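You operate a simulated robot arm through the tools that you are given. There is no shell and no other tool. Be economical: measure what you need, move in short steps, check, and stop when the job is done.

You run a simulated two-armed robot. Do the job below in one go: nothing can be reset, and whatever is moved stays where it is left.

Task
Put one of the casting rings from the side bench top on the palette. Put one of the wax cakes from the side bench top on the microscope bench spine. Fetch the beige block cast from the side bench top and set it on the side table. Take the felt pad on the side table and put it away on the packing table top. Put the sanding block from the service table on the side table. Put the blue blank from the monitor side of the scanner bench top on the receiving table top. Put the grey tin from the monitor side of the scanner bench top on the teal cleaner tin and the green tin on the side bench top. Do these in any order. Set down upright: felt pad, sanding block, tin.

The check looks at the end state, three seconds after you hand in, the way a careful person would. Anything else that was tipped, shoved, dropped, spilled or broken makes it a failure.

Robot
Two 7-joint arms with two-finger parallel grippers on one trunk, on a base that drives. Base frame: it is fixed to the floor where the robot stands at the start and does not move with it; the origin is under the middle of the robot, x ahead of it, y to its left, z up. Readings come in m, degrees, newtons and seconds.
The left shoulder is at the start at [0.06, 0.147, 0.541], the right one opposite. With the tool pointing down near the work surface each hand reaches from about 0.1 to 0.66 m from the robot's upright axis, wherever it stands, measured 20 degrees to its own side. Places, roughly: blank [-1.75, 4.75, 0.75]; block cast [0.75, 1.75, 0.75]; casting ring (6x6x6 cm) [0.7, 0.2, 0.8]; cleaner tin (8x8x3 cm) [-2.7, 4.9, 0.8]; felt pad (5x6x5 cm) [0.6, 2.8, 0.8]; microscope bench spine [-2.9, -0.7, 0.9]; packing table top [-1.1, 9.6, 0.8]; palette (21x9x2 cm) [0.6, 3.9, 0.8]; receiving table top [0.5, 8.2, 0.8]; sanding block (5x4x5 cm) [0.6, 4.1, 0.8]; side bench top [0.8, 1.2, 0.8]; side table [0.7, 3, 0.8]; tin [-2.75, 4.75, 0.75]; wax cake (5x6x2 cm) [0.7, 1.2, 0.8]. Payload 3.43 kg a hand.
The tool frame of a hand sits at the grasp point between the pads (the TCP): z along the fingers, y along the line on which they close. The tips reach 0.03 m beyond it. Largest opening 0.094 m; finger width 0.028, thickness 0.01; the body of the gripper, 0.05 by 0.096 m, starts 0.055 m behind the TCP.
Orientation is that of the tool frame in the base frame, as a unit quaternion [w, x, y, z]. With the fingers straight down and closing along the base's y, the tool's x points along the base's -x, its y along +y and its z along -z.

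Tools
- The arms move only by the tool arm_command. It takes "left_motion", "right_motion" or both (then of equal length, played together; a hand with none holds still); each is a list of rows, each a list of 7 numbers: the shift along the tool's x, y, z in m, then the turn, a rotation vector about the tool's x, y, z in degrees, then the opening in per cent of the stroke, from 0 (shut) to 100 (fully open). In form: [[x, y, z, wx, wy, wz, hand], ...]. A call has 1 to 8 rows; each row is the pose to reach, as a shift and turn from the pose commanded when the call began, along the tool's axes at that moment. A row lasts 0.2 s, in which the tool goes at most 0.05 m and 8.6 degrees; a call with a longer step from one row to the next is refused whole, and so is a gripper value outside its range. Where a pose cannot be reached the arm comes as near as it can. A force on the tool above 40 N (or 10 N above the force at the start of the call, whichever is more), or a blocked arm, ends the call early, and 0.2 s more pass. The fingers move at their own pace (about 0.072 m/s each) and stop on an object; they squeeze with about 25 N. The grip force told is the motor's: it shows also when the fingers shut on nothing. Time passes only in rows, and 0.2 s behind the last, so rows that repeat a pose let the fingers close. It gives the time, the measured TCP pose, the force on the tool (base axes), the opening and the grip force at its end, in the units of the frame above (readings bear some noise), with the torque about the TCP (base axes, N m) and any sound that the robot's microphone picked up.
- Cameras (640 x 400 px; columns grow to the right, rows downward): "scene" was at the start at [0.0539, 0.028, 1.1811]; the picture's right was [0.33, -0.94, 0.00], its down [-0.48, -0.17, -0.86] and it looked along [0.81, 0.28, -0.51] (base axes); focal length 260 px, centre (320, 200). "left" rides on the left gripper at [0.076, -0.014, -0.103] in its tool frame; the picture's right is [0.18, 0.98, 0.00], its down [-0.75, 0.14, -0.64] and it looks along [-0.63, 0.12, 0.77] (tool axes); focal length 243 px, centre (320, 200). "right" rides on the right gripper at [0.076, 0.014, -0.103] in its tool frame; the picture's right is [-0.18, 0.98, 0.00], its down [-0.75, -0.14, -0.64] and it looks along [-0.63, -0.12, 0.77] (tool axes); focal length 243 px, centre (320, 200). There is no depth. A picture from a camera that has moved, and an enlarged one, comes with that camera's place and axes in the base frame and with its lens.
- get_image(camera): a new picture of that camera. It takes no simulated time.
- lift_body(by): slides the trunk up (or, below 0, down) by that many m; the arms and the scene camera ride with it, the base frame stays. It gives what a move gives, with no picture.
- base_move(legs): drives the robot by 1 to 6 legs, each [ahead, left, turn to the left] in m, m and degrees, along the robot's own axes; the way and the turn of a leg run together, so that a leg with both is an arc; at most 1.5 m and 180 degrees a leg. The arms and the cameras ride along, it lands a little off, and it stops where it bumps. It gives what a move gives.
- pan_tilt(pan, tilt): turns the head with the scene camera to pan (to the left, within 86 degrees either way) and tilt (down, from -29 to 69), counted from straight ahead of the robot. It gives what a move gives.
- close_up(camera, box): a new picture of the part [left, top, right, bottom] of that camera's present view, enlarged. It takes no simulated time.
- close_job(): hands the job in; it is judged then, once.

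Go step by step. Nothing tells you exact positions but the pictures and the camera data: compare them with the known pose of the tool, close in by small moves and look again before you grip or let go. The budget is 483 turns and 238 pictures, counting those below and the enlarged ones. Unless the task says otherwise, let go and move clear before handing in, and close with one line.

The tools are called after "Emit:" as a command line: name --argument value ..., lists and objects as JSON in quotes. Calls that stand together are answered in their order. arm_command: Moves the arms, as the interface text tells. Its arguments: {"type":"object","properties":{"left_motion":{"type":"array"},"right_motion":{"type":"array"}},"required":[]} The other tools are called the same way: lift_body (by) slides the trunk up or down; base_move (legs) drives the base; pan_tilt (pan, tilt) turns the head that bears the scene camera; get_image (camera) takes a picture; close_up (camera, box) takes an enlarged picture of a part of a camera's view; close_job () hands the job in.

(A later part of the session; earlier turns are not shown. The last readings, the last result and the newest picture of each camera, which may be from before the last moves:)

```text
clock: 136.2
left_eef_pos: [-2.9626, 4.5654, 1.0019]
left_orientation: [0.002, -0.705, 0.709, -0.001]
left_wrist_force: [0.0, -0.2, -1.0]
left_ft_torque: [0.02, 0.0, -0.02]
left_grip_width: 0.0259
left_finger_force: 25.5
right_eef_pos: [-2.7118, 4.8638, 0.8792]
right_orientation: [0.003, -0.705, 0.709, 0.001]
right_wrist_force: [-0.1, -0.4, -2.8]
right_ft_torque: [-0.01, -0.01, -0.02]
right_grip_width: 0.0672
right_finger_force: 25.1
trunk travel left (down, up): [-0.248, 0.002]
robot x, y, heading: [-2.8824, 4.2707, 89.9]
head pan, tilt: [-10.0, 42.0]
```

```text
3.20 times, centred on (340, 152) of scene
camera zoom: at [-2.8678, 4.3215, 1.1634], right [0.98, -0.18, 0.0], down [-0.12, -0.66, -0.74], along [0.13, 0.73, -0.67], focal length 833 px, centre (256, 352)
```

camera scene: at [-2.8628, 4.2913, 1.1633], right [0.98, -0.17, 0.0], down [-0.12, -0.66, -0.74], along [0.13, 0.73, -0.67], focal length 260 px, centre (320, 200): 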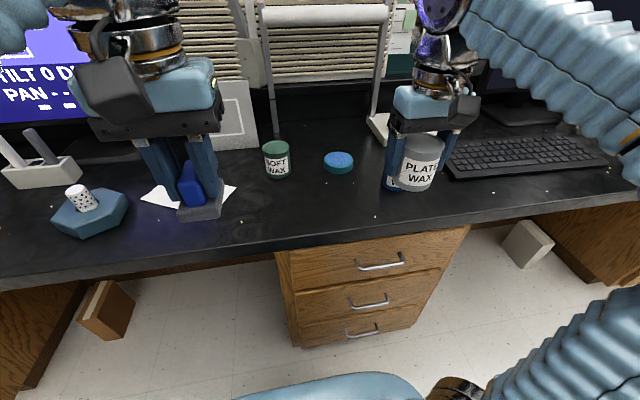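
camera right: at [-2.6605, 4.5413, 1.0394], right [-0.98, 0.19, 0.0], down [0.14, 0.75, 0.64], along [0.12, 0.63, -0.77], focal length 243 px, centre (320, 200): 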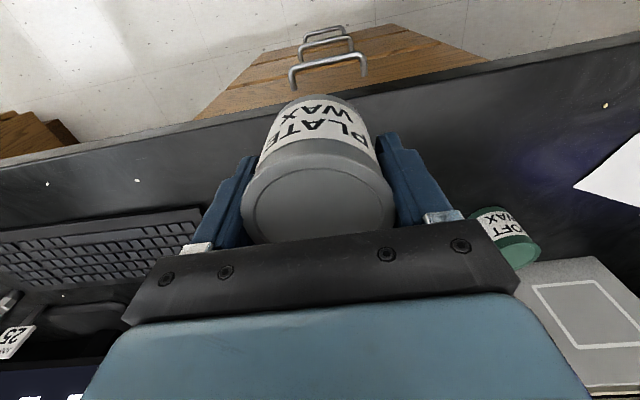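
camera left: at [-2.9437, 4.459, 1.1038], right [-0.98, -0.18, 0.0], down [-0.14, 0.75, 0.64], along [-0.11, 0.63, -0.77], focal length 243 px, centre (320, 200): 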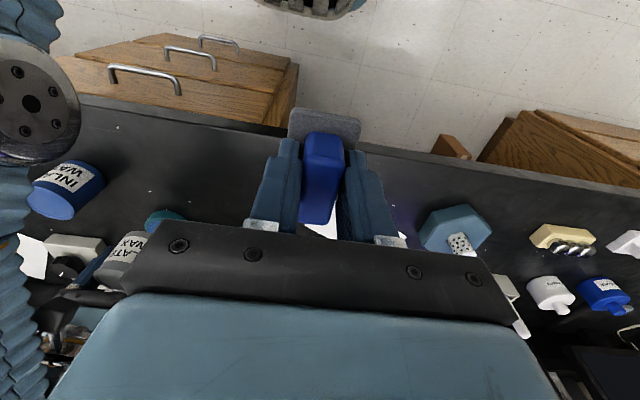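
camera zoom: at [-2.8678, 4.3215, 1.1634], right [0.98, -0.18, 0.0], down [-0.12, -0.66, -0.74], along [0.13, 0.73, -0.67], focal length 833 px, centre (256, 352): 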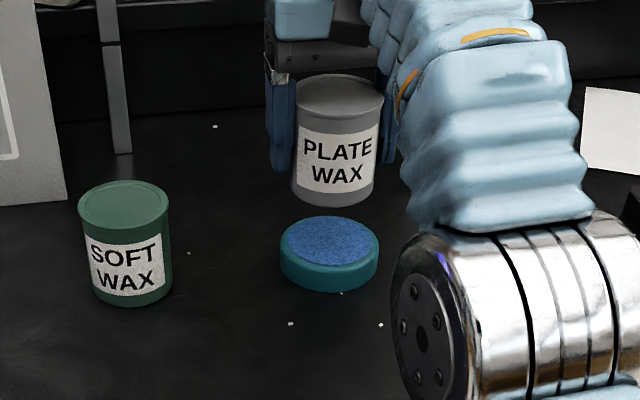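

Now it projects right onto the cleaner tin's centre. Lower vertically in small steps.

Emit:
arm_command --right_motion '[[0, 0, 0.01, 0, 0, 0, 0], [0, 0, 0.02, 0, 0, 0, 0], [0, 0, 0.028, 0, 0, 0, 0], [0, 0, 0.032, 0, 0, 0, 0], [0, 0, 0.035, 0, 0, 0, 0], [0, 0, 0.037, 0, 0, 0, 0]]'

Emit:
close_up --camera "scene" --box '[240, 90, 440, 215]'

```text
clock: 137.6
left_eef_pos: [-2.9632, 4.5653, 1.0008]
left_orientation: [0.001, -0.706, 0.708, -0.001]
left_wrist_force: [0.1, 0.8, -0.9]
left_ft_torque: [-0.03, 0.0, -0.01]
left_grip_width: 0.0262
left_finger_force: 24.7
right_eef_pos: [-2.7121, 4.8642, 0.8427]
right_orientation: [0.002, -0.705, 0.709, 0.0]
right_wrist_force: [-0.2, -0.5, -2.4]
right_ft_torque: [0.01, 0.03, -0.01]
right_grip_width: 0.0669
right_finger_force: 25.1
trunk travel left (down, up): [-0.248, 0.002]
robot x, y, heading: [-2.8794, 4.2722, 89.9]
head pan, tilt: [-10.0, 42.0]
```

```text
3.20 times, centred on (340, 152) of scene
camera zoom: at [-2.8678, 4.3216, 1.1634], right [0.98, -0.18, 0.0], down [-0.12, -0.66, -0.74], along [0.13, 0.73, -0.67], focal length 833 px, centre (256, 352)
```

zoom: 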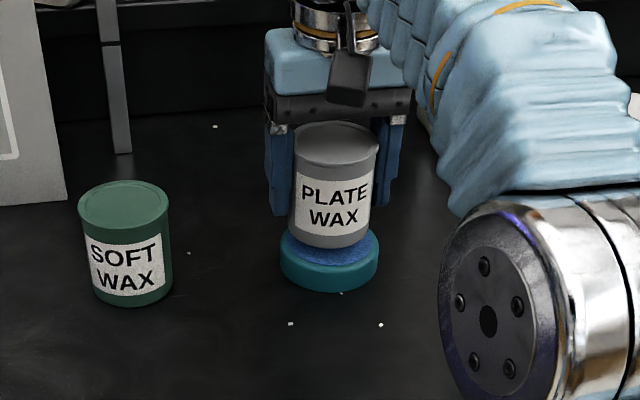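

Emit:
arm_command --right_motion '[[0, 0, 0.002, 0, 0, 0, 0], [0, 0, 0.004, 0, 0, 0, 0], [0, 0, 0.006, 0, 0, 0, 0], [0, 0, 0.008, 0, 0, 0, 0]]'

```text
clock: 138.6
left_eef_pos: [-2.9638, 4.5652, 1.0019]
left_orientation: [0.002, -0.706, 0.708, -0.001]
left_wrist_force: [-0.2, 0.5, -1.8]
left_ft_torque: [-0.01, 0.02, 0.0]
left_grip_width: 0.0259
left_finger_force: 25.1
right_eef_pos: [-2.7134, 4.865, 0.8344]
right_orientation: [0.002, -0.705, 0.709, 0.0]
right_wrist_force: [1.0, -0.2, -2.2]
right_ft_torque: [-0.01, 0.04, -0.03]
right_grip_width: 0.067
right_finger_force: 24.7
trunk travel left (down, up): [-0.248, 0.002]
robot x, y, heading: [-2.8814, 4.2685, 90.0]
head pan, tilt: [-10.0, 42.0]
```

Emit:
arm_command --right_motion '[[0, 0, 0.001, 0, 0, 0, 0], [0, 0, 0.002, 0, 0, 0, 0], [0, 0, 0.003, 0, 0, 0, 0], [0, 0, 0.004, 0, 0, 0, 0]]'

Emit:
close_up --camera "scene" --box '[290, 110, 390, 190]'

```text
clock: 139.6
left_eef_pos: [-2.9641, 4.5657, 1.0022]
left_orientation: [0.003, -0.706, 0.708, 0.0]
left_wrist_force: [0.0, 0.1, -1.3]
left_ft_torque: [-0.03, 0.01, 0.02]
left_grip_width: 0.0258
left_finger_force: 24.7
right_eef_pos: [-2.7126, 4.866, 0.8307]
right_orientation: [0.003, -0.705, 0.709, 0.0]
right_wrist_force: [-0.7, -0.1, -3.5]
right_ft_torque: [0.04, -0.03, -0.02]
right_grip_width: 0.067
right_finger_force: 24.7
trunk travel left (down, up): [-0.248, 0.002]
robot x, y, heading: [-2.8783, 4.2712, 89.8]
head pan, tilt: [-10.0, 42.0]
```

```text
5.00 times, centred on (340, 150) of scene
camera zoom: at [-2.8678, 4.3216, 1.1634], right [0.98, -0.18, 0.0], down [-0.12, -0.66, -0.74], along [0.13, 0.73, -0.67], focal length 1301 px, centre (220, 450)
```

zoom: 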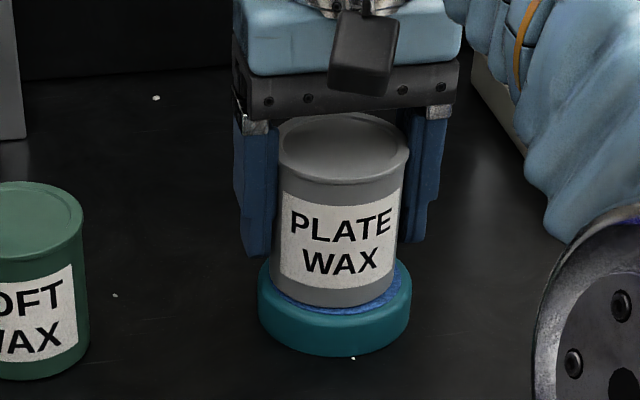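

Emit:
arm_command --right_motion '[[0, 0, 0.001, 0, 0, 0, 0], [0, 0, 0.002, 0, 0, 0, 0], [0, 0, 0.003, 0, 0, 0, 0], [0, 0, 0.004, 0, 0, 0, 0]]'

```text
clock: 140.6
left_eef_pos: [-2.9633, 4.5642, 1.0005]
left_orientation: [0.001, -0.706, 0.708, -0.001]
left_wrist_force: [-0.6, -0.1, -0.7]
left_ft_torque: [-0.02, 0.01, 0.01]
left_grip_width: 0.0259
left_finger_force: 24.4
right_eef_pos: [-2.7133, 4.8642, 0.8281]
right_orientation: [0.004, -0.706, 0.709, 0.002]
right_wrist_force: [-0.9, 3.8, 18.2]
right_ft_torque: [-0.17, 0.42, -0.12]
right_grip_width: 0.067
right_finger_force: 25.2
trunk travel left (down, up): [-0.248, 0.002]
robot x, y, heading: [-2.8835, 4.2721, 90.0]
head pan, tilt: [-10.0, 42.0]
```

Contact. Relieve the load, then open slowly.

Emit:
arm_command --right_motion '[[0, 0, -0.001, 0, 0, 0, 0], [0, 0, -0.002, 0, 0, 0, 0], [0, 0, -0.002, 0, 0, 0, 76], [0, 0, -0.002, 0, 0, 0, 80], [0, 0, -0.002, 0, 0, 0, 90], [0, 0, -0.002, 0, 0, 0, 100], [0, 0, -0.002, 0, 0, 0, 100]]'

Emit:
close_up --camera "scene" --box '[240, 90, 440, 215]'

```text
clock: 142.2
left_eef_pos: [-2.9628, 4.565, 1.0017]
left_orientation: [0.002, -0.706, 0.709, -0.001]
left_wrist_force: [-0.9, 0.8, -1.6]
left_ft_torque: [-0.02, -0.02, 0.03]
left_grip_width: 0.0261
left_finger_force: 25.4
right_eef_pos: [-2.7129, 4.864, 0.8291]
right_orientation: [0.003, -0.705, 0.709, 0.0]
right_wrist_force: [-1.0, 0.5, 0.1]
right_ft_torque: [0.01, 0.02, 0.02]
right_grip_width: 0.0942
right_finger_force: 0.1
trunk travel left (down, up): [-0.248, 0.002]
robot x, y, heading: [-2.8821, 4.2707, 89.6]
head pan, tilt: [-10.0, 42.0]
```

```text
3.20 times, centred on (340, 152) of scene
camera zoom: at [-2.8679, 4.3214, 1.1634], right [0.98, -0.18, 0.0], down [-0.12, -0.66, -0.74], along [0.13, 0.73, -0.67], focal length 833 px, centre (256, 352)
```

zoom: 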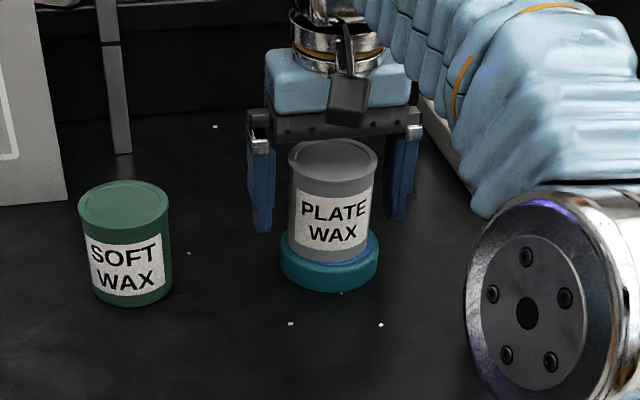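

The tin stands on the cleaner tin. Rise, then retract straight back.

Emit:
arm_command --right_motion '[[0, 0, -0.02, 0, 0, 0, 100], [0, 0, -0.045, 0, 0, 0, 100], [0.03, 0, -0.06, 0, 0, 0, 100], [0.07, 0, -0.075, 0, 0, 0, 100], [0.12, 0, -0.09, 0, 0, 0, 100], [0.16, 0, -0.11, 0, 0, 0, 100], [0.2, 0, -0.13, 0, 0, 0, 100], [0.24, 0, -0.15, 0, 0, 0, 100]]'

Emit:
close_up --camera "scene" --box '[240, 90, 440, 215]'

Emit:
get_image --camera "right"

```text
refused: row 5 steps farther than a row can; nothing moved
```

```text
3.20 times, centred on (340, 152) of scene
camera zoom: at [-2.8679, 4.3214, 1.1634], right [0.98, -0.18, 0.0], down [-0.12, -0.66, -0.74], along [0.13, 0.73, -0.67], focal length 833 px, centre (256, 352)
```

zoom: 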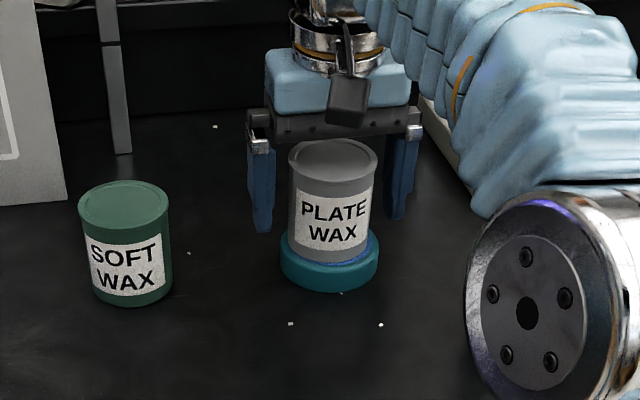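

```text
141 pictures are left
camera right: at [-2.7262, 4.789, 0.9305], right [-0.98, 0.19, 0.0], down [0.14, 0.75, 0.64], along [0.12, 0.63, -0.76], focal length 243 px, centre (320, 200)
```

right: 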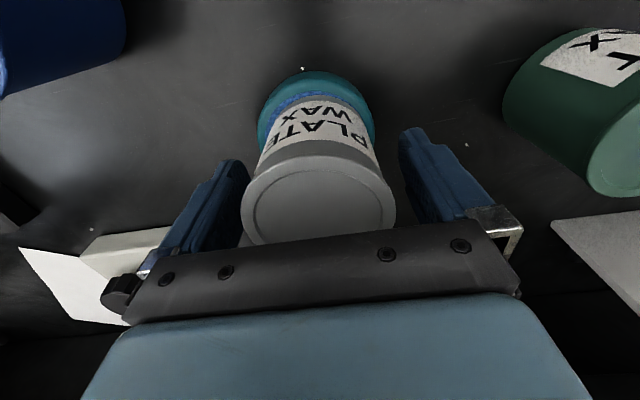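

Emit:
arm_command --right_motion '[[0, 0, -0.02, 0, 0, 0, 100], [0, 0, -0.045, 0, 0, 0, 100], [0.03, 0, -0.06, 0, 0, 0, 100], [0.07, 0, -0.075, 0, 0, 0, 100], [0.11, 0, -0.09, 0, 0, 0, 100], [0.15, 0, -0.11, 0, 0, 0, 100], [0.19, 0, -0.13, 0, 0, 0, 100], [0.23, 0, -0.15, 0, 0, 0, 100]]'

Emit:
close_up --camera "scene" --box '[240, 90, 440, 215]'

Emit:
get_image --camera "right"

```text
clock: 144.0
left_eef_pos: [-2.9627, 4.5655, 1.0015]
left_orientation: [0.002, -0.705, 0.709, -0.001]
left_wrist_force: [0.4, -0.5, -1.0]
left_ft_torque: [0.0, 0.01, 0.01]
left_grip_width: 0.026
left_finger_force: 25.5
right_eef_pos: [-2.7132, 4.6328, 0.9785]
right_orientation: [0.003, -0.705, 0.709, 0.0]
right_wrist_force: [-0.3, 1.0, -0.1]
right_ft_torque: [-0.03, -0.02, -0.02]
right_grip_width: 0.0942
right_finger_force: 0.0
trunk travel left (down, up): [-0.248, 0.002]
robot x, y, heading: [-2.8814, 4.2705, 89.9]
head pan, tilt: [-10.0, 42.0]
```

```text
3.20 times, centred on (340, 152) of scene
camera zoom: at [-2.8679, 4.3216, 1.1634], right [0.98, -0.18, 0.0], down [-0.12, -0.66, -0.74], along [0.13, 0.73, -0.67], focal length 833 px, centre (256, 352)
```

zoom: 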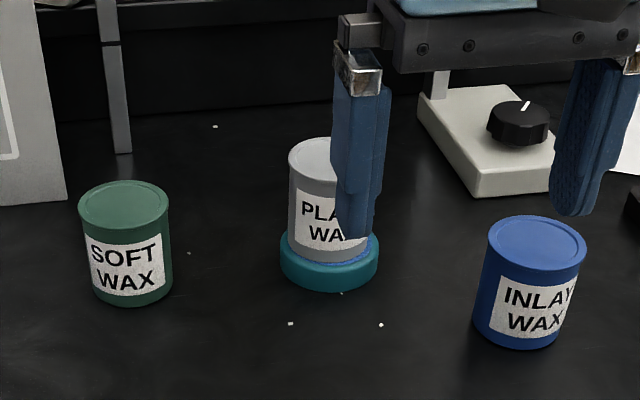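

```text
139 pictures are left
camera right: at [-2.7272, 4.5582, 1.08], right [-0.98, 0.19, 0.0], down [0.14, 0.75, 0.64], along [0.12, 0.63, -0.76], focal length 243 px, centre (320, 200)
```

right: 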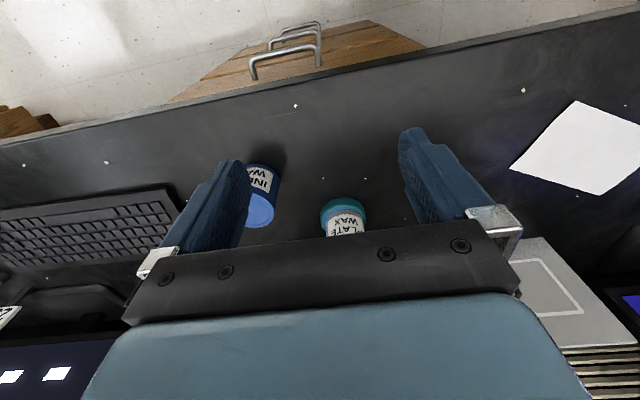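

The stack is done. Back off and drive right to the blue blank.

Emit:
base_move --legs '[[-0.15, 0, 0], [0, -1.05, 0]]'

Emit:
pan_tilt --pan -15 --tilt 38

Emit:
get_image --camera "scene"

Emit:
get_image --camera "right"

```text
clock: 150.4
left_eef_pos: [-1.9031, 4.4172, 1.0022]
left_orientation: [-0.002, 0.709, -0.705, 0.0]
left_wrist_force: [0.1, -0.6, -1.0]
left_ft_torque: [0.02, 0.04, 0.0]
left_grip_width: 0.026
left_finger_force: 24.9
right_eef_pos: [-1.6559, 4.4884, 0.9778]
right_orientation: [-0.003, 0.709, -0.705, -0.001]
right_wrist_force: [-0.5, 0.5, 0.2]
right_ft_torque: [0.0, -0.01, 0.01]
right_grip_width: 0.0938
right_finger_force: 0.0
trunk travel left (down, up): [-0.248, 0.002]
robot x, y, heading: [-1.819, 4.1248, 90.6]
head pan, tilt: [-10.0, 42.0]
```

```text
clock: 151.1
left_eef_pos: [-1.9028, 4.4164, 1.0012]
left_orientation: [-0.002, 0.709, -0.705, 0.001]
left_wrist_force: [0.3, -0.4, -1.9]
left_ft_torque: [-0.06, 0.01, 0.01]
left_grip_width: 0.0259
left_finger_force: 25.2
right_eef_pos: [-1.6546, 4.4894, 0.9775]
right_orientation: [-0.002, 0.709, -0.705, 0.001]
right_wrist_force: [-0.1, -0.1, 1.0]
right_ft_torque: [0.02, 0.01, -0.01]
right_grip_width: 0.0939
right_finger_force: 0.2
trunk travel left (down, up): [-0.248, 0.002]
robot x, y, heading: [-1.8191, 4.1237, 90.5]
head pan, tilt: [-15.0, 38.0]
```

```text
138 pictures are left
camera scene: at [-1.7985, 4.1752, 1.1693], right [0.97, -0.25, 0.0], down [-0.15, -0.6, -0.79], along [0.2, 0.76, -0.62], focal length 260 px, centre (320, 200)
```

scene: 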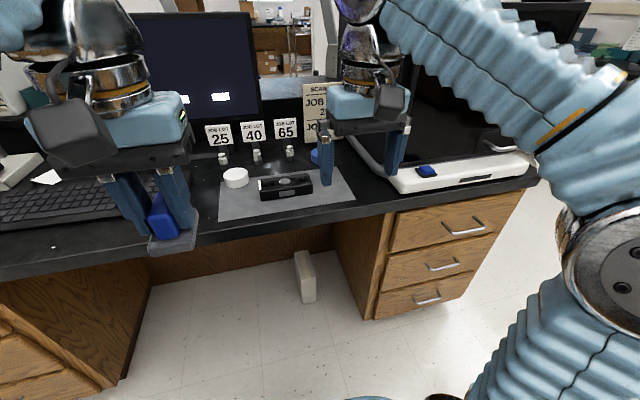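

```text
137 pictures are left
camera right: at [-1.6681, 4.4127, 1.0799], right [-0.98, 0.18, 0.0], down [0.14, 0.75, 0.65], along [0.12, 0.63, -0.76], focal length 243 px, centre (320, 200)
```

right: 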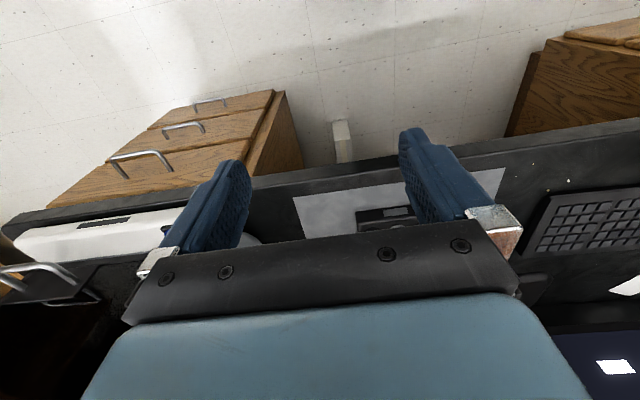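

The blank is farther back (y≈4.89), near the scanner's tall casing. Move closer and swing the right hand a little left to see it.

Emit:
base_move --legs '[[0.13, 0.02, 0]]'

Emit:
arm_command --right_motion '[[0.03, 0, 0, 0, 0, 0, 100], [0.07, 0, 0, 0, 0, 0, 100], [0.1, -0.02, 0, 0, 0, 0, 100], [0.1, -0.06, 0, 0, 0, 0, 100], [0.1, -0.1, 0, 0, 0, 0, 100]]'

Emit:
get_image --camera "scene"

```text
clock: 152.4
left_eef_pos: [-1.9245, 4.5459, 1.0012]
left_orientation: [-0.002, 0.709, -0.706, 0.0]
left_wrist_force: [0.1, 0.1, -1.4]
left_ft_torque: [0.01, 0.03, 0.0]
left_grip_width: 0.0258
left_finger_force: 24.6
right_eef_pos: [-1.675, 4.6161, 0.9779]
right_orientation: [-0.003, 0.708, -0.707, 0.0]
right_wrist_force: [-0.4, 0.1, -0.4]
right_ft_torque: [0.05, 0.0, 0.01]
right_grip_width: 0.0941
right_finger_force: 0.1
trunk travel left (down, up): [-0.248, 0.002]
robot x, y, heading: [-1.8384, 4.2516, 90.3]
head pan, tilt: [-15.0, 38.0]
```

```text
clock: 153.6
left_eef_pos: [-1.9244, 4.5457, 1.0016]
left_orientation: [-0.002, 0.708, -0.706, 0.001]
left_wrist_force: [-0.5, -0.4, -0.7]
left_ft_torque: [0.0, -0.08, 0.0]
left_grip_width: 0.026
left_finger_force: 24.7
right_eef_pos: [-1.5752, 4.5152, 0.9765]
right_orientation: [-0.004, 0.708, -0.706, 0.0]
right_wrist_force: [0.3, -0.2, 0.2]
right_ft_torque: [-0.04, -0.02, -0.02]
right_grip_width: 0.094
right_finger_force: 0.0
trunk travel left (down, up): [-0.248, 0.002]
robot x, y, heading: [-1.8389, 4.2523, 90.5]
head pan, tilt: [-15.0, 38.0]
```

```text
136 pictures are left
camera scene: at [-1.8196, 4.3042, 1.1694], right [0.97, -0.25, 0.0], down [-0.16, -0.6, -0.79], along [0.2, 0.76, -0.62], focal length 260 px, centre (320, 200)
```

scene: 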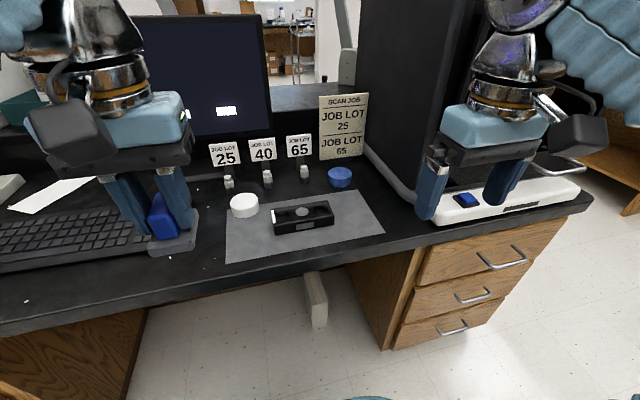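

Emit:
close_up --camera "scene" --box '[260, 90, 460, 215]'

```text
3.20 times, centred on (360, 152) of scene
camera zoom: at [-1.8196, 4.3042, 1.1694], right [0.97, -0.25, 0.0], down [-0.16, -0.6, -0.79], along [0.2, 0.76, -0.62], focal length 833 px, centre (192, 352)
```

zoom: 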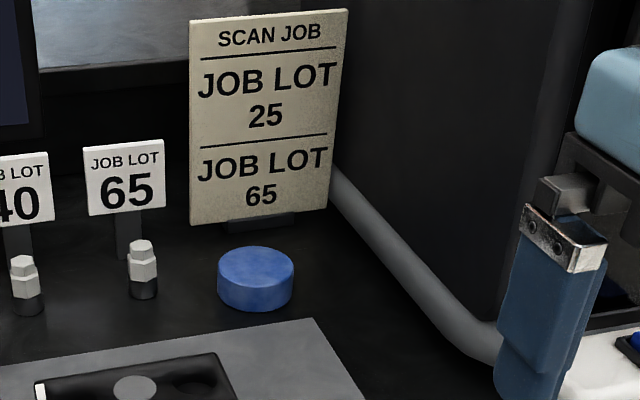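

The blank is at about (-1.605, 4.90), top z≈0.77, with clearances of ~3 cm to neighbors. Move the base into reach.

Emit:
base_move --legs '[[0.025, -0.08, -0.3]]'

```text
clock: 154.6
left_eef_pos: [-1.842, 4.5724, 1.0012]
left_orientation: [0.001, -0.706, 0.708, -0.001]
left_wrist_force: [-0.9, -0.4, -0.3]
left_ft_torque: [0.0, 0.01, -0.03]
left_grip_width: 0.0257
left_finger_force: 25.2
right_eef_pos: [-1.4924, 4.5407, 0.9764]
right_orientation: [0.001, -0.706, 0.708, 0.0]
right_wrist_force: [0.6, -0.3, 0.3]
right_ft_torque: [-0.02, -0.01, -0.03]
right_grip_width: 0.0938
right_finger_force: 0.2
trunk travel left (down, up): [-0.248, 0.002]
robot x, y, heading: [-1.7553, 4.2769, 90.2]
head pan, tilt: [-15.0, 38.0]
```

Emit:
arm_command --right_motion '[[0, 0.045, 0, 0, 0, 0, 100], [0, 0.09, 0, 0, 0, 0, 100], [-0.03, 0.113, 0.01, 0, 0, 0, 100], [-0.075, 0.113, 0.02, 0, 0, 0, 100], [-0.12, 0.113, 0.035, 0, 0, 0, 100], [-0.16, 0.113, 0.05, 0, 0, 0, 100], [-0.2, 0.113, 0.07, 0, 0, 0, 100], [-0.24, 0.113, 0.09, 0, 0, 0, 100]]'

Emit:
get_image --camera "right"

Emit:
get_image --camera "scene"

```text
clock: 156.4
left_eef_pos: [-1.8409, 4.5717, 1.0022]
left_orientation: [0.002, -0.707, 0.707, 0.0]
left_wrist_force: [-1.1, 0.0, -1.4]
left_ft_torque: [0.03, 0.03, -0.04]
left_grip_width: 0.026
left_finger_force: 25.0
right_eef_pos: [-1.6015, 4.7811, 0.8865]
right_orientation: [0.002, -0.705, 0.709, 0.0]
right_wrist_force: [-0.5, -0.1, 0.3]
right_ft_torque: [0.05, 0.01, 0.01]
right_grip_width: 0.0939
right_finger_force: 0.0
trunk travel left (down, up): [-0.248, 0.002]
robot x, y, heading: [-1.7577, 4.2786, 89.9]
head pan, tilt: [-15.0, 38.0]
```

```text
134 pictures are left
camera right: at [-1.6157, 4.7061, 0.9882], right [-0.98, 0.19, 0.0], down [0.14, 0.75, 0.65], along [0.12, 0.63, -0.76], focal length 243 px, centre (320, 200)
```

right: 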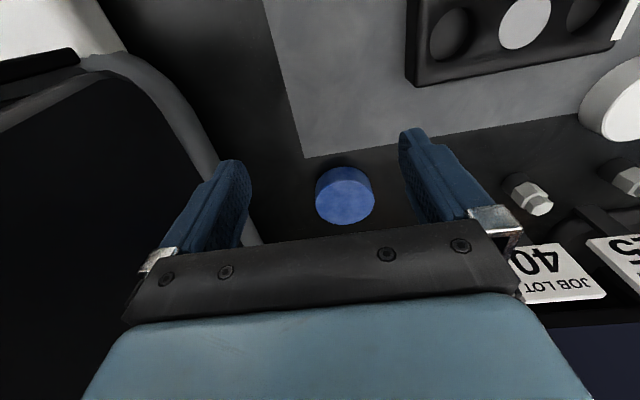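

```text
133 pictures are left
camera scene: at [-1.7382, 4.3292, 1.1694], right [0.97, -0.26, 0.0], down [-0.16, -0.59, -0.79], along [0.2, 0.76, -0.62], focal length 260 px, centre (320, 200)
```

scene: 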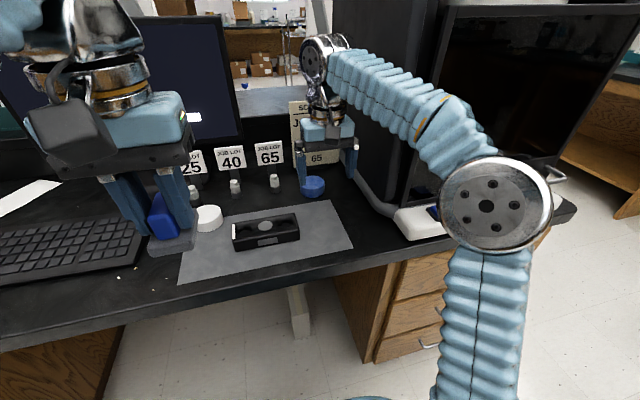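

Emit:
arm_command --right_motion '[[-0.04, 0.002, 0.01, 0, 0, 0, 100], [-0.08, 0.005, 0.02, 0, 0, 0, 100], [-0.116, 0.007, 0.035, 0, 0, 0, 100], [-0.116, 0.007, 0.055, 0, 0, 0, 100], [-0.116, 0.007, 0.055, 0, 0, 0, 100]]'

Emit:
get_image --camera "right"

```text
clock: 157.6
left_eef_pos: [-1.8409, 4.5726, 1.0017]
left_orientation: [0.002, -0.706, 0.708, -0.001]
left_wrist_force: [-0.1, -0.3, -1.1]
left_ft_torque: [-0.02, 0.02, -0.03]
left_grip_width: 0.0261
left_finger_force: 25.1
right_eef_pos: [-1.609, 4.8957, 0.8302]
right_orientation: [0.002, -0.706, 0.708, 0.0]
right_wrist_force: [-0.1, -0.6, -0.6]
right_ft_torque: [-0.03, 0.01, 0.01]
right_grip_width: 0.0939
right_finger_force: 0.1
right hand out of reach, approached as far as the arm can: row 3
trunk travel left (down, up): [-0.248, 0.002]
robot x, y, heading: [-1.7583, 4.277, 90.0]
head pan, tilt: [-15.0, 38.0]
```

```text
132 pictures are left
camera right: at [-1.6224, 4.8212, 0.9322], right [-0.98, 0.19, 0.0], down [0.14, 0.75, 0.64], along [0.12, 0.63, -0.76], focal length 243 px, centre (320, 200)
```

right: 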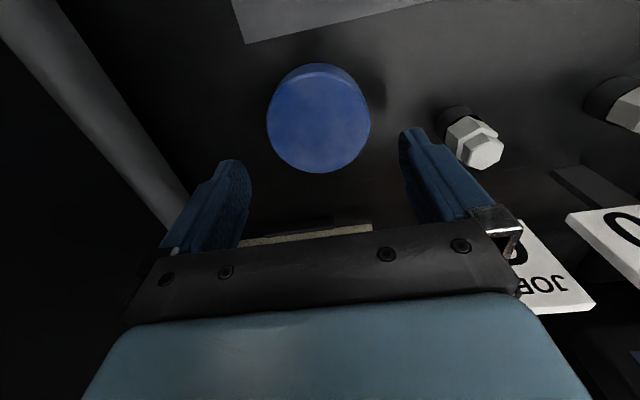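

Emit:
arm_command --right_motion '[[0.008, 0, 0.015, 0, 0, 0, 100], [0.008, 0, 0.03, 0, 0, 0, 100], [0.008, 0, 0.04, 0, 0, 0, 100], [0.008, 0, 0.046, 0, 0, 0, 100], [0.008, 0, 0.046, 0, 0, 0, 100]]'

Emit:
get_image --camera "right"

```text
clock: 158.8
left_eef_pos: [-1.8418, 4.5709, 1.0028]
left_orientation: [0.002, -0.706, 0.708, 0.0]
left_wrist_force: [-0.1, 0.4, -0.2]
left_ft_torque: [0.0, 0.02, -0.03]
left_grip_width: 0.0259
left_finger_force: 24.8
right_eef_pos: [-1.6091, 4.8897, 0.7898]
right_orientation: [0.005, -0.705, 0.709, 0.005]
right_wrist_force: [3.7, 14.4, 38.6]
right_ft_torque: [-0.09, 1.58, -0.22]
right_grip_width: 0.0927
right_finger_force: 0.0
trunk travel left (down, up): [-0.248, 0.002]
robot x, y, heading: [-1.759, 4.2772, 89.6]
head pan, tilt: [-15.0, 38.0]
```

```text
131 pictures are left
camera right: at [-1.623, 4.8132, 0.8912], right [-0.98, 0.19, 0.0], down [0.14, 0.74, 0.65], along [0.12, 0.64, -0.76], focal length 243 px, centre (320, 200)
```

right: 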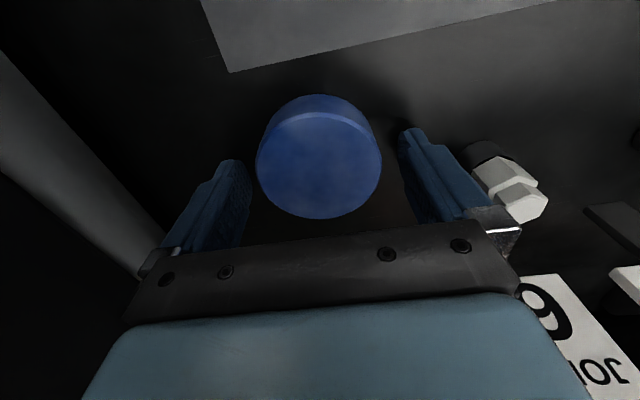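

Touched the desk (top ≈0.76). Raise 1 cm from command and close.

Emit:
arm_command --right_motion '[[0, 0, -0.01, 0, 0, 0, 100], [0, 0, -0.01, 0, 0, 0, 100], [0, 0, -0.01, 0, 0, 0, 60], [0, 0, -0.01, 0, 0, 0, 0], [0, 0, -0.01, 0, 0, 0, 0], [0, 0, -0.01, 0, 0, 0, 0]]'

Emit:
get_image --camera "right"

```text
clock: 160.2
left_eef_pos: [-1.8415, 4.5729, 1.0018]
left_orientation: [0.001, -0.706, 0.708, 0.0]
left_wrist_force: [-0.1, -0.6, -0.8]
left_ft_torque: [-0.02, -0.01, 0.02]
left_grip_width: 0.026
left_finger_force: 25.3
right_eef_pos: [-1.6102, 4.8898, 0.7963]
right_orientation: [0.003, -0.706, 0.709, 0.0]
right_wrist_force: [0.1, -0.6, -0.9]
right_ft_torque: [0.0, -0.01, -0.01]
right_grip_width: 0.065
right_finger_force: 25.1
trunk travel left (down, up): [-0.248, 0.002]
robot x, y, heading: [-1.7574, 4.2802, 90.2]
head pan, tilt: [-15.0, 38.0]
```

```text
130 pictures are left
camera right: at [-1.6236, 4.8148, 0.8974], right [-0.98, 0.19, 0.0], down [0.14, 0.75, 0.64], along [0.12, 0.63, -0.76], focal length 243 px, centre (320, 200)
```

right: 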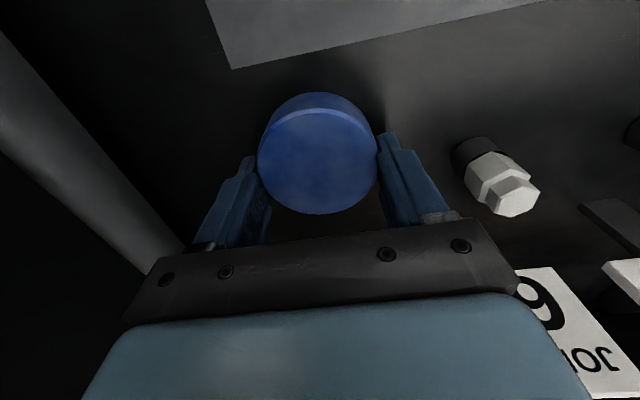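

Gripped at 6.5 cm. Lift and retract.

Emit:
arm_command --right_motion '[[0, 0, -0.02, 0, 0, 0, 0], [0, 0, -0.05, 0, 0, 0, 0], [0.04, 0, -0.07, 0, 0, 0, 0], [0.08, 0, -0.09, 0, 0, 0, 0], [0.12, 0, -0.11, 0, 0, 0, 0], [0.16, 0, -0.13, 0, 0, 0, 0], [0.2, 0, -0.15, 0, 0, 0, 0], [0.24, 0, -0.17, 0, 0, 0, 0]]'

Emit:
get_image --camera "right"

Emit:
close_up --camera "scene" --box '[180, 60, 500, 260]'

```text
clock: 162.0
left_eef_pos: [-1.8418, 4.5731, 1.0014]
left_orientation: [0.001, -0.707, 0.708, -0.001]
left_wrist_force: [-0.8, 0.3, -0.6]
left_ft_torque: [-0.04, 0.0, 0.02]
left_grip_width: 0.0259
left_finger_force: 25.0
right_eef_pos: [-1.6129, 4.649, 0.9646]
right_orientation: [0.002, -0.706, 0.708, 0.0]
right_wrist_force: [0.1, -0.1, -2.5]
right_ft_torque: [0.01, -0.02, -0.02]
right_grip_width: 0.065
right_finger_force: 25.2
trunk travel left (down, up): [-0.248, 0.002]
robot x, y, heading: [-1.7611, 4.2775, 90.2]
head pan, tilt: [-15.0, 38.0]
```

```text
129 pictures are left
camera right: at [-1.6261, 4.5731, 1.0662], right [-0.98, 0.19, 0.0], down [0.14, 0.75, 0.64], along [0.12, 0.63, -0.76], focal length 243 px, centre (320, 200)
```

right: 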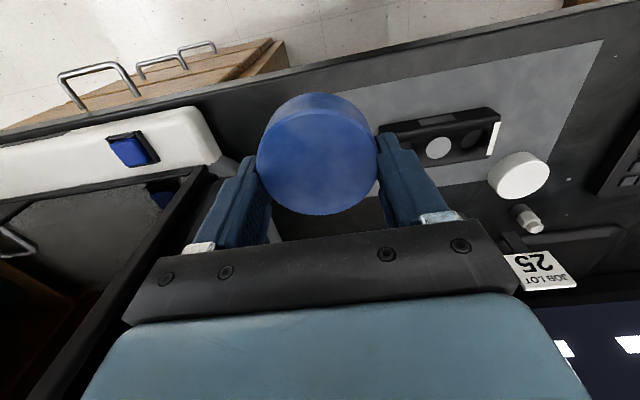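

```text
2.00 times, centred on (340, 160) of scene
camera zoom: at [-1.7382, 4.3298, 1.1693], right [0.97, -0.26, 0.0], down [-0.16, -0.59, -0.79], along [0.2, 0.76, -0.62], focal length 520 px, centre (280, 280)
```

zoom: 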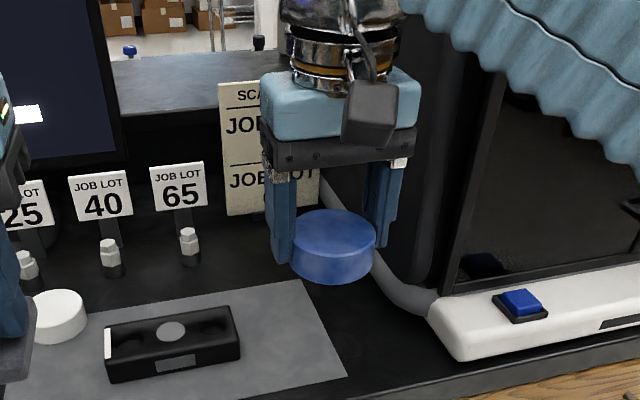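

Held. Back away, go right to the main aisle and look for the doorway.

Emit:
base_move --legs '[[-0.3, 0, 0], [0, -1.25, 0]]'

Emit:
pan_tilt --pan 0 --tilt 12

Emit:
get_image --camera "scene"

```text
clock: 170.0
left_eef_pos: [-0.5825, 4.2724, 1.0016]
left_orientation: [0.003, -0.701, 0.713, -0.001]
left_wrist_force: [0.2, 0.5, -0.7]
left_ft_torque: [-0.03, -0.02, 0.02]
left_grip_width: 0.0259
left_finger_force: 25.1
right_eef_pos: [-0.3529, 4.3449, 0.9641]
right_orientation: [0.003, -0.7, 0.714, 0.0]
right_wrist_force: [0.4, 0.1, -2.6]
right_ft_torque: [0.02, -0.02, 0.01]
right_grip_width: 0.0652
right_finger_force: 24.9
trunk travel left (down, up): [-0.248, 0.002]
robot x, y, heading: [-0.5044, 3.9786, 89.0]
head pan, tilt: [-15.0, 38.0]
```

```text
clock: 170.9
left_eef_pos: [-0.5822, 4.2715, 1.0018]
left_orientation: [0.001, -0.701, 0.713, 0.0]
left_wrist_force: [-0.2, -0.4, -1.0]
left_ft_torque: [-0.08, 0.01, -0.02]
left_grip_width: 0.0261
left_finger_force: 25.0
right_eef_pos: [-0.3538, 4.3448, 0.9647]
right_orientation: [0.002, -0.7, 0.714, 0.0]
right_wrist_force: [0.6, 0.0, -2.8]
right_ft_torque: [-0.01, -0.03, 0.03]
right_grip_width: 0.0651
right_finger_force: 24.6
trunk travel left (down, up): [-0.248, 0.002]
robot x, y, heading: [-0.5024, 3.9744, 89.1]
head pan, tilt: [0.0, 12.0]
```

```text
127 pictures are left
camera scene: at [-0.5053, 4.0384, 1.2107], right [1.0, -0.02, 0.0], down [0.0, -0.21, -0.98], along [0.02, 0.98, -0.21], focal length 260 px, centre (320, 200)
```

scene: 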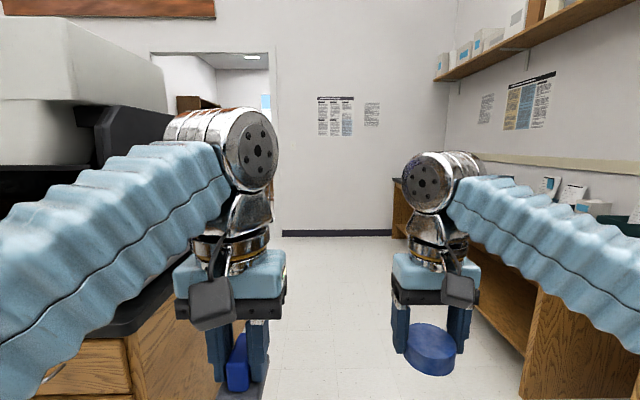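

The wall is at y≈7.4 with a doorway toward x≈-2.7…-1.1. Drive ahead past the scanner bench and look again.

Emit:
base_move --legs '[[1.4, 0, 0.9], [0.5, 0, 0]]'

Emit:
pan_tilt --pan 35 --tilt 15

Emit:
get_image --camera "scene"

```text
clock: 180.4
left_eef_pos: [-0.6181, 6.1782, 1.0019]
left_orientation: [-0.002, 0.717, -0.698, 0.001]
left_wrist_force: [0.4, 0.4, 0.0]
left_ft_torque: [-0.04, -0.02, 0.0]
left_grip_width: 0.0259
left_finger_force: 24.7
right_eef_pos: [-0.3922, 6.263, 0.9646]
right_orientation: [-0.002, 0.717, -0.698, -0.001]
right_wrist_force: [-0.7, 0.0, -2.0]
right_ft_torque: [0.04, 0.01, 0.02]
right_grip_width: 0.065
right_finger_force: 24.7
trunk travel left (down, up): [-0.248, 0.002]
robot x, y, heading: [-0.5256, 5.887, 91.6]
head pan, tilt: [0.0, 12.0]
```

```text
clock: 181.4
left_eef_pos: [-0.6169, 6.1794, 1.0021]
left_orientation: [-0.001, 0.717, -0.697, 0.0]
left_wrist_force: [0.8, 0.4, -1.0]
left_ft_torque: [0.01, -0.01, 0.01]
left_grip_width: 0.0255
left_finger_force: 25.5
right_eef_pos: [-0.3919, 6.2612, 0.9647]
right_orientation: [-0.002, 0.717, -0.697, 0.0]
right_wrist_force: [-0.1, 0.0, -2.0]
right_ft_torque: [0.05, 0.01, -0.02]
right_grip_width: 0.0647
right_finger_force: 24.8
trunk travel left (down, up): [-0.248, 0.002]
robot x, y, heading: [-0.5268, 5.886, 91.6]
head pan, tilt: [35.0, 15.0]
```

```text
126 pictures are left
camera scene: at [-0.5826, 5.93, 1.2059], right [0.8, 0.6, 0.0], down [0.15, -0.21, -0.97], along [-0.58, 0.77, -0.26], focal length 260 px, centre (320, 200)
```

scene: 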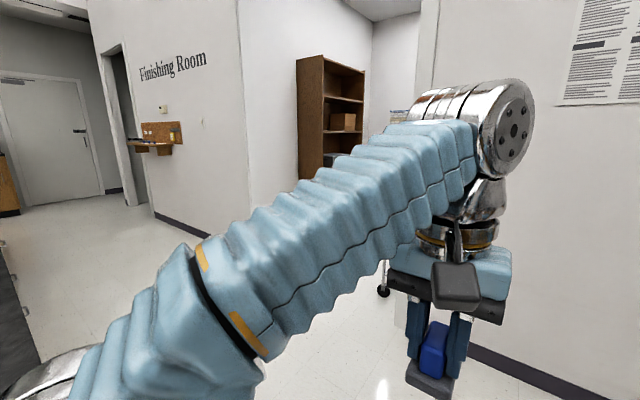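

The doorway is about x∈(-2.8,-0.85) at y≈7.4. Go ahead and left to line up with it.

Emit:
base_move --legs '[[0.5, 0, -1.6], [0, 0.95, 0]]'

Emit:
pan_tilt --pan 0 --tilt 15

Emit:
get_image --camera "scene"

```text
clock: 189.0
left_eef_pos: [-1.5782, 6.6748, 1.0]
left_orientation: [-0.002, 0.713, -0.702, 0.001]
left_wrist_force: [-0.5, 0.2, -1.6]
left_ft_torque: [0.0, 0.0, 0.04]
left_grip_width: 0.026
left_finger_force: 25.0
right_eef_pos: [-1.3498, 6.7552, 0.9642]
right_orientation: [-0.003, 0.711, -0.703, 0.0]
right_wrist_force: [-0.1, 0.4, -2.1]
right_ft_torque: [0.03, 0.02, -0.01]
right_grip_width: 0.065
right_finger_force: 25.0
trunk travel left (down, up): [-0.248, 0.002]
robot x, y, heading: [-1.4915, 6.3787, 90.9]
head pan, tilt: [35.0, 15.0]
```

```text
clock: 190.0
left_eef_pos: [-1.5786, 6.6756, 1.0019]
left_orientation: [-0.002, 0.712, -0.702, 0.0]
left_wrist_force: [0.3, 0.0, -0.4]
left_ft_torque: [0.02, 0.0, -0.03]
left_grip_width: 0.0262
left_finger_force: 25.5
right_eef_pos: [-1.3505, 6.7552, 0.9639]
right_orientation: [-0.002, 0.711, -0.703, 0.0]
right_wrist_force: [-0.1, -0.5, -0.9]
right_ft_torque: [0.0, -0.01, 0.03]
right_grip_width: 0.0651
right_finger_force: 25.0
trunk travel left (down, up): [-0.248, 0.002]
robot x, y, heading: [-1.4891, 6.3798, 90.7]
head pan, tilt: [0.0, 15.0]
```

```text
125 pictures are left
camera scene: at [-1.4935, 6.4435, 1.2059], right [1.0, 0.02, 0.0], down [0.0, -0.26, -0.97], along [-0.02, 0.97, -0.26], focal length 260 px, centre (320, 200)
```

scene: 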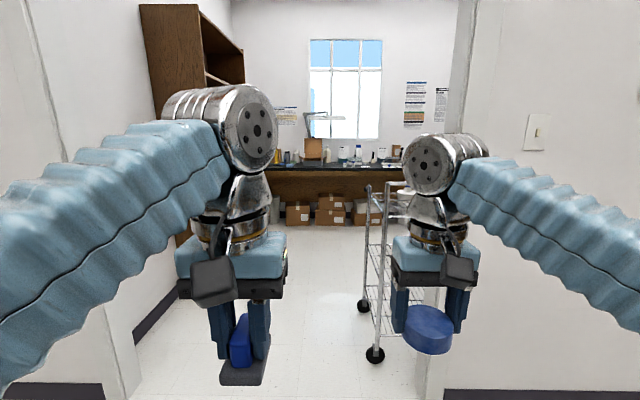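

A cart stands at x>-1.24, y 7.6–8.1 just past the door. I'll pass at x≈-1.9.

Emit:
base_move --legs '[[0, 0.4, -0.8], [1.5, 0, 0], [0.45, 0, 0]]'

Emit:
pan_tilt --pan -20 --tilt 20

Emit:
get_image --camera "scene"

Emit:
pan_tilt --pan -75 --tilt 20

Emit:
get_image --camera "scene"

```text
clock: 201.8
left_eef_pos: [-1.9977, 8.6086, 1.0021]
left_orientation: [-0.002, 0.713, -0.701, 0.001]
left_wrist_force: [-0.3, 0.1, -0.5]
left_ft_torque: [0.0, -0.02, 0.01]
left_grip_width: 0.0259
left_finger_force: 24.7
right_eef_pos: [-1.7706, 8.6889, 0.9649]
right_orientation: [-0.002, 0.713, -0.701, 0.0]
right_wrist_force: [0.0, 0.0, -1.8]
right_ft_torque: [0.0, -0.03, -0.01]
right_grip_width: 0.0651
right_finger_force: 24.4
trunk travel left (down, up): [-0.248, 0.002]
robot x, y, heading: [-1.9115, 8.3118, 91.0]
head pan, tilt: [0.0, 15.0]
```

```text
clock: 202.6
left_eef_pos: [-1.9966, 8.6087, 1.0014]
left_orientation: [-0.001, 0.713, -0.701, 0.001]
left_wrist_force: [0.3, 0.4, -1.6]
left_ft_torque: [0.03, 0.04, 0.0]
left_grip_width: 0.0258
left_finger_force: 25.0
right_eef_pos: [-1.7711, 8.6895, 0.9648]
right_orientation: [-0.002, 0.712, -0.702, 0.001]
right_wrist_force: [-0.2, 0.3, -1.3]
right_ft_torque: [0.0, 0.03, -0.04]
right_grip_width: 0.0651
right_finger_force: 24.9
trunk travel left (down, up): [-0.248, 0.002]
robot x, y, heading: [-1.9082, 8.3165, 91.2]
head pan, tilt: [-20.0, 20.0]
```

```text
124 pictures are left
camera scene: at [-1.8802, 8.3721, 1.1978], right [0.95, -0.32, 0.0], down [-0.11, -0.32, -0.94], along [0.3, 0.89, -0.34], focal length 260 px, centre (320, 200)
```

scene: 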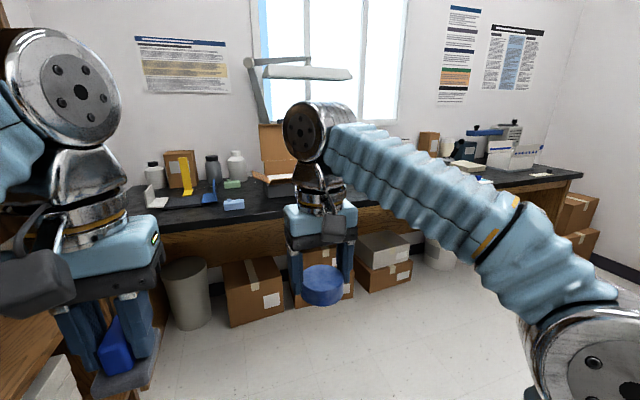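

```text
clock: 203.8
left_eef_pos: [-1.9971, 8.6078, 1.0023]
left_orientation: [-0.002, 0.712, -0.702, 0.0]
left_wrist_force: [0.5, -0.3, -1.6]
left_ft_torque: [-0.02, 0.0, 0.06]
left_grip_width: 0.0263
left_finger_force: 24.6
right_eef_pos: [-1.7694, 8.6897, 0.9641]
right_orientation: [-0.003, 0.712, -0.702, 0.0]
right_wrist_force: [-0.3, 0.1, -1.1]
right_ft_torque: [0.01, 0.03, 0.05]
right_grip_width: 0.0652
right_finger_force: 24.8
trunk travel left (down, up): [-0.248, 0.002]
robot x, y, heading: [-1.9102, 8.3142, 91.2]
head pan, tilt: [-75.0, 20.0]
```

```text
123 pictures are left
camera scene: at [-1.8209, 8.3099, 1.1978], right [0.28, -0.96, 0.0], down [-0.33, -0.1, -0.94], along [0.9, 0.26, -0.34], focal length 260 px, centre (320, 200)
```

scene: 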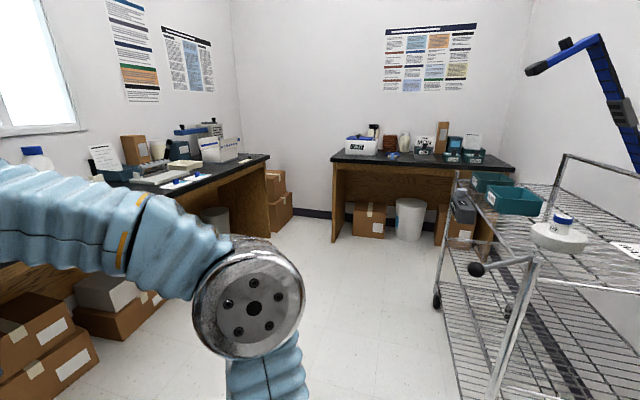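

Packing table front edge is at y≈9.3 and the receiving table's at x≈0.1. First place the felt pad: move to the packing table and look for a free spot.

Emit:
base_move --legs '[[0.25, -0.6, -1], [0.28, -0.1, 0]]'

Emit:
pan_tilt --pan 10 --tilt 35

Emit:
get_image --camera "scene"

```text
clock: 209.1
left_eef_pos: [-1.3063, 9.1446, 1.0016]
left_orientation: [-0.002, 0.71, -0.704, 0.0]
left_wrist_force: [0.1, -0.1, -1.2]
left_ft_torque: [0.01, -0.01, 0.0]
left_grip_width: 0.0259
left_finger_force: 24.9
right_eef_pos: [-1.0785, 9.2235, 0.9645]
right_orientation: [-0.003, 0.709, -0.705, 0.0]
right_wrist_force: [0.8, -0.8, -1.9]
right_ft_torque: [0.03, 0.01, 0.01]
right_grip_width: 0.0649
right_finger_force: 24.8
trunk travel left (down, up): [-0.248, 0.002]
robot x, y, heading: [-1.2184, 8.8507, 90.7]
head pan, tilt: [-75.0, 20.0]
```

```text
clock: 210.7
left_eef_pos: [-1.3059, 9.1462, 1.0021]
left_orientation: [-0.001, 0.711, -0.704, 0.0]
left_wrist_force: [0.9, -0.6, -1.8]
left_ft_torque: [-0.01, 0.06, -0.02]
left_grip_width: 0.0259
left_finger_force: 24.7
right_eef_pos: [-1.0787, 9.2248, 0.9643]
right_orientation: [-0.003, 0.71, -0.705, 0.0]
right_wrist_force: [-0.4, -0.6, -2.1]
right_ft_torque: [-0.01, 0.03, -0.02]
right_grip_width: 0.0649
right_finger_force: 25.0
trunk travel left (down, up): [-0.248, 0.002]
robot x, y, heading: [-1.2252, 8.8526, 90.6]
head pan, tilt: [10.0, 35.0]
```

```text
122 pictures are left
camera scene: at [-1.238, 8.9069, 1.1739], right [0.98, 0.18, 0.0], down [0.11, -0.56, -0.82], along [-0.15, 0.81, -0.57], focal length 260 px, centre (320, 200)
```

scene: 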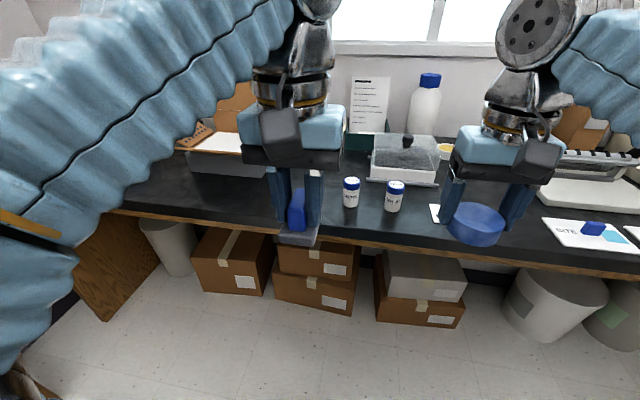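

Emit:
close_up --camera "scene" --box '[100, 120, 420, 280]'

Emit:
get_image --camera "left"

```text
2.00 times, centred on (260, 200) of scene
camera zoom: at [-1.238, 8.9069, 1.1739], right [0.98, 0.18, 0.0], down [0.11, -0.56, -0.82], along [-0.15, 0.81, -0.57], focal length 520 px, centre (440, 200)
```

zoom: 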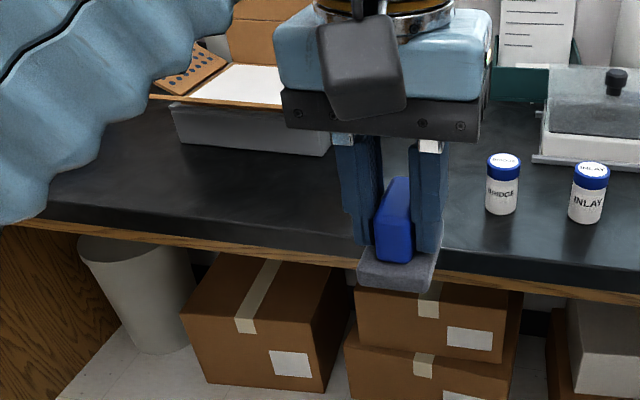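

```text
120 pictures are left
camera left: at [-1.291, 9.0693, 1.1038], right [-0.98, -0.19, 0.0], down [-0.15, 0.75, 0.64], along [-0.12, 0.63, -0.77], focal length 243 px, centre (320, 200)
```

left: 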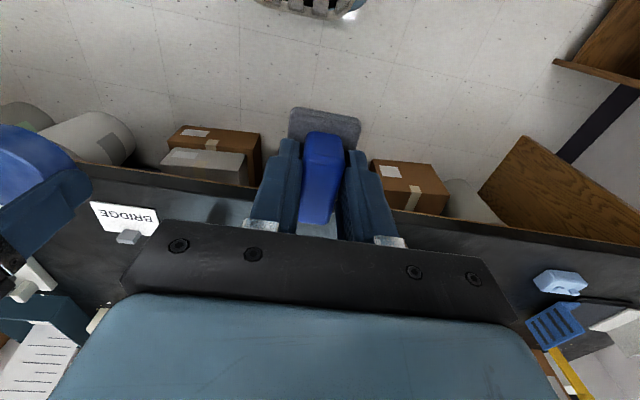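

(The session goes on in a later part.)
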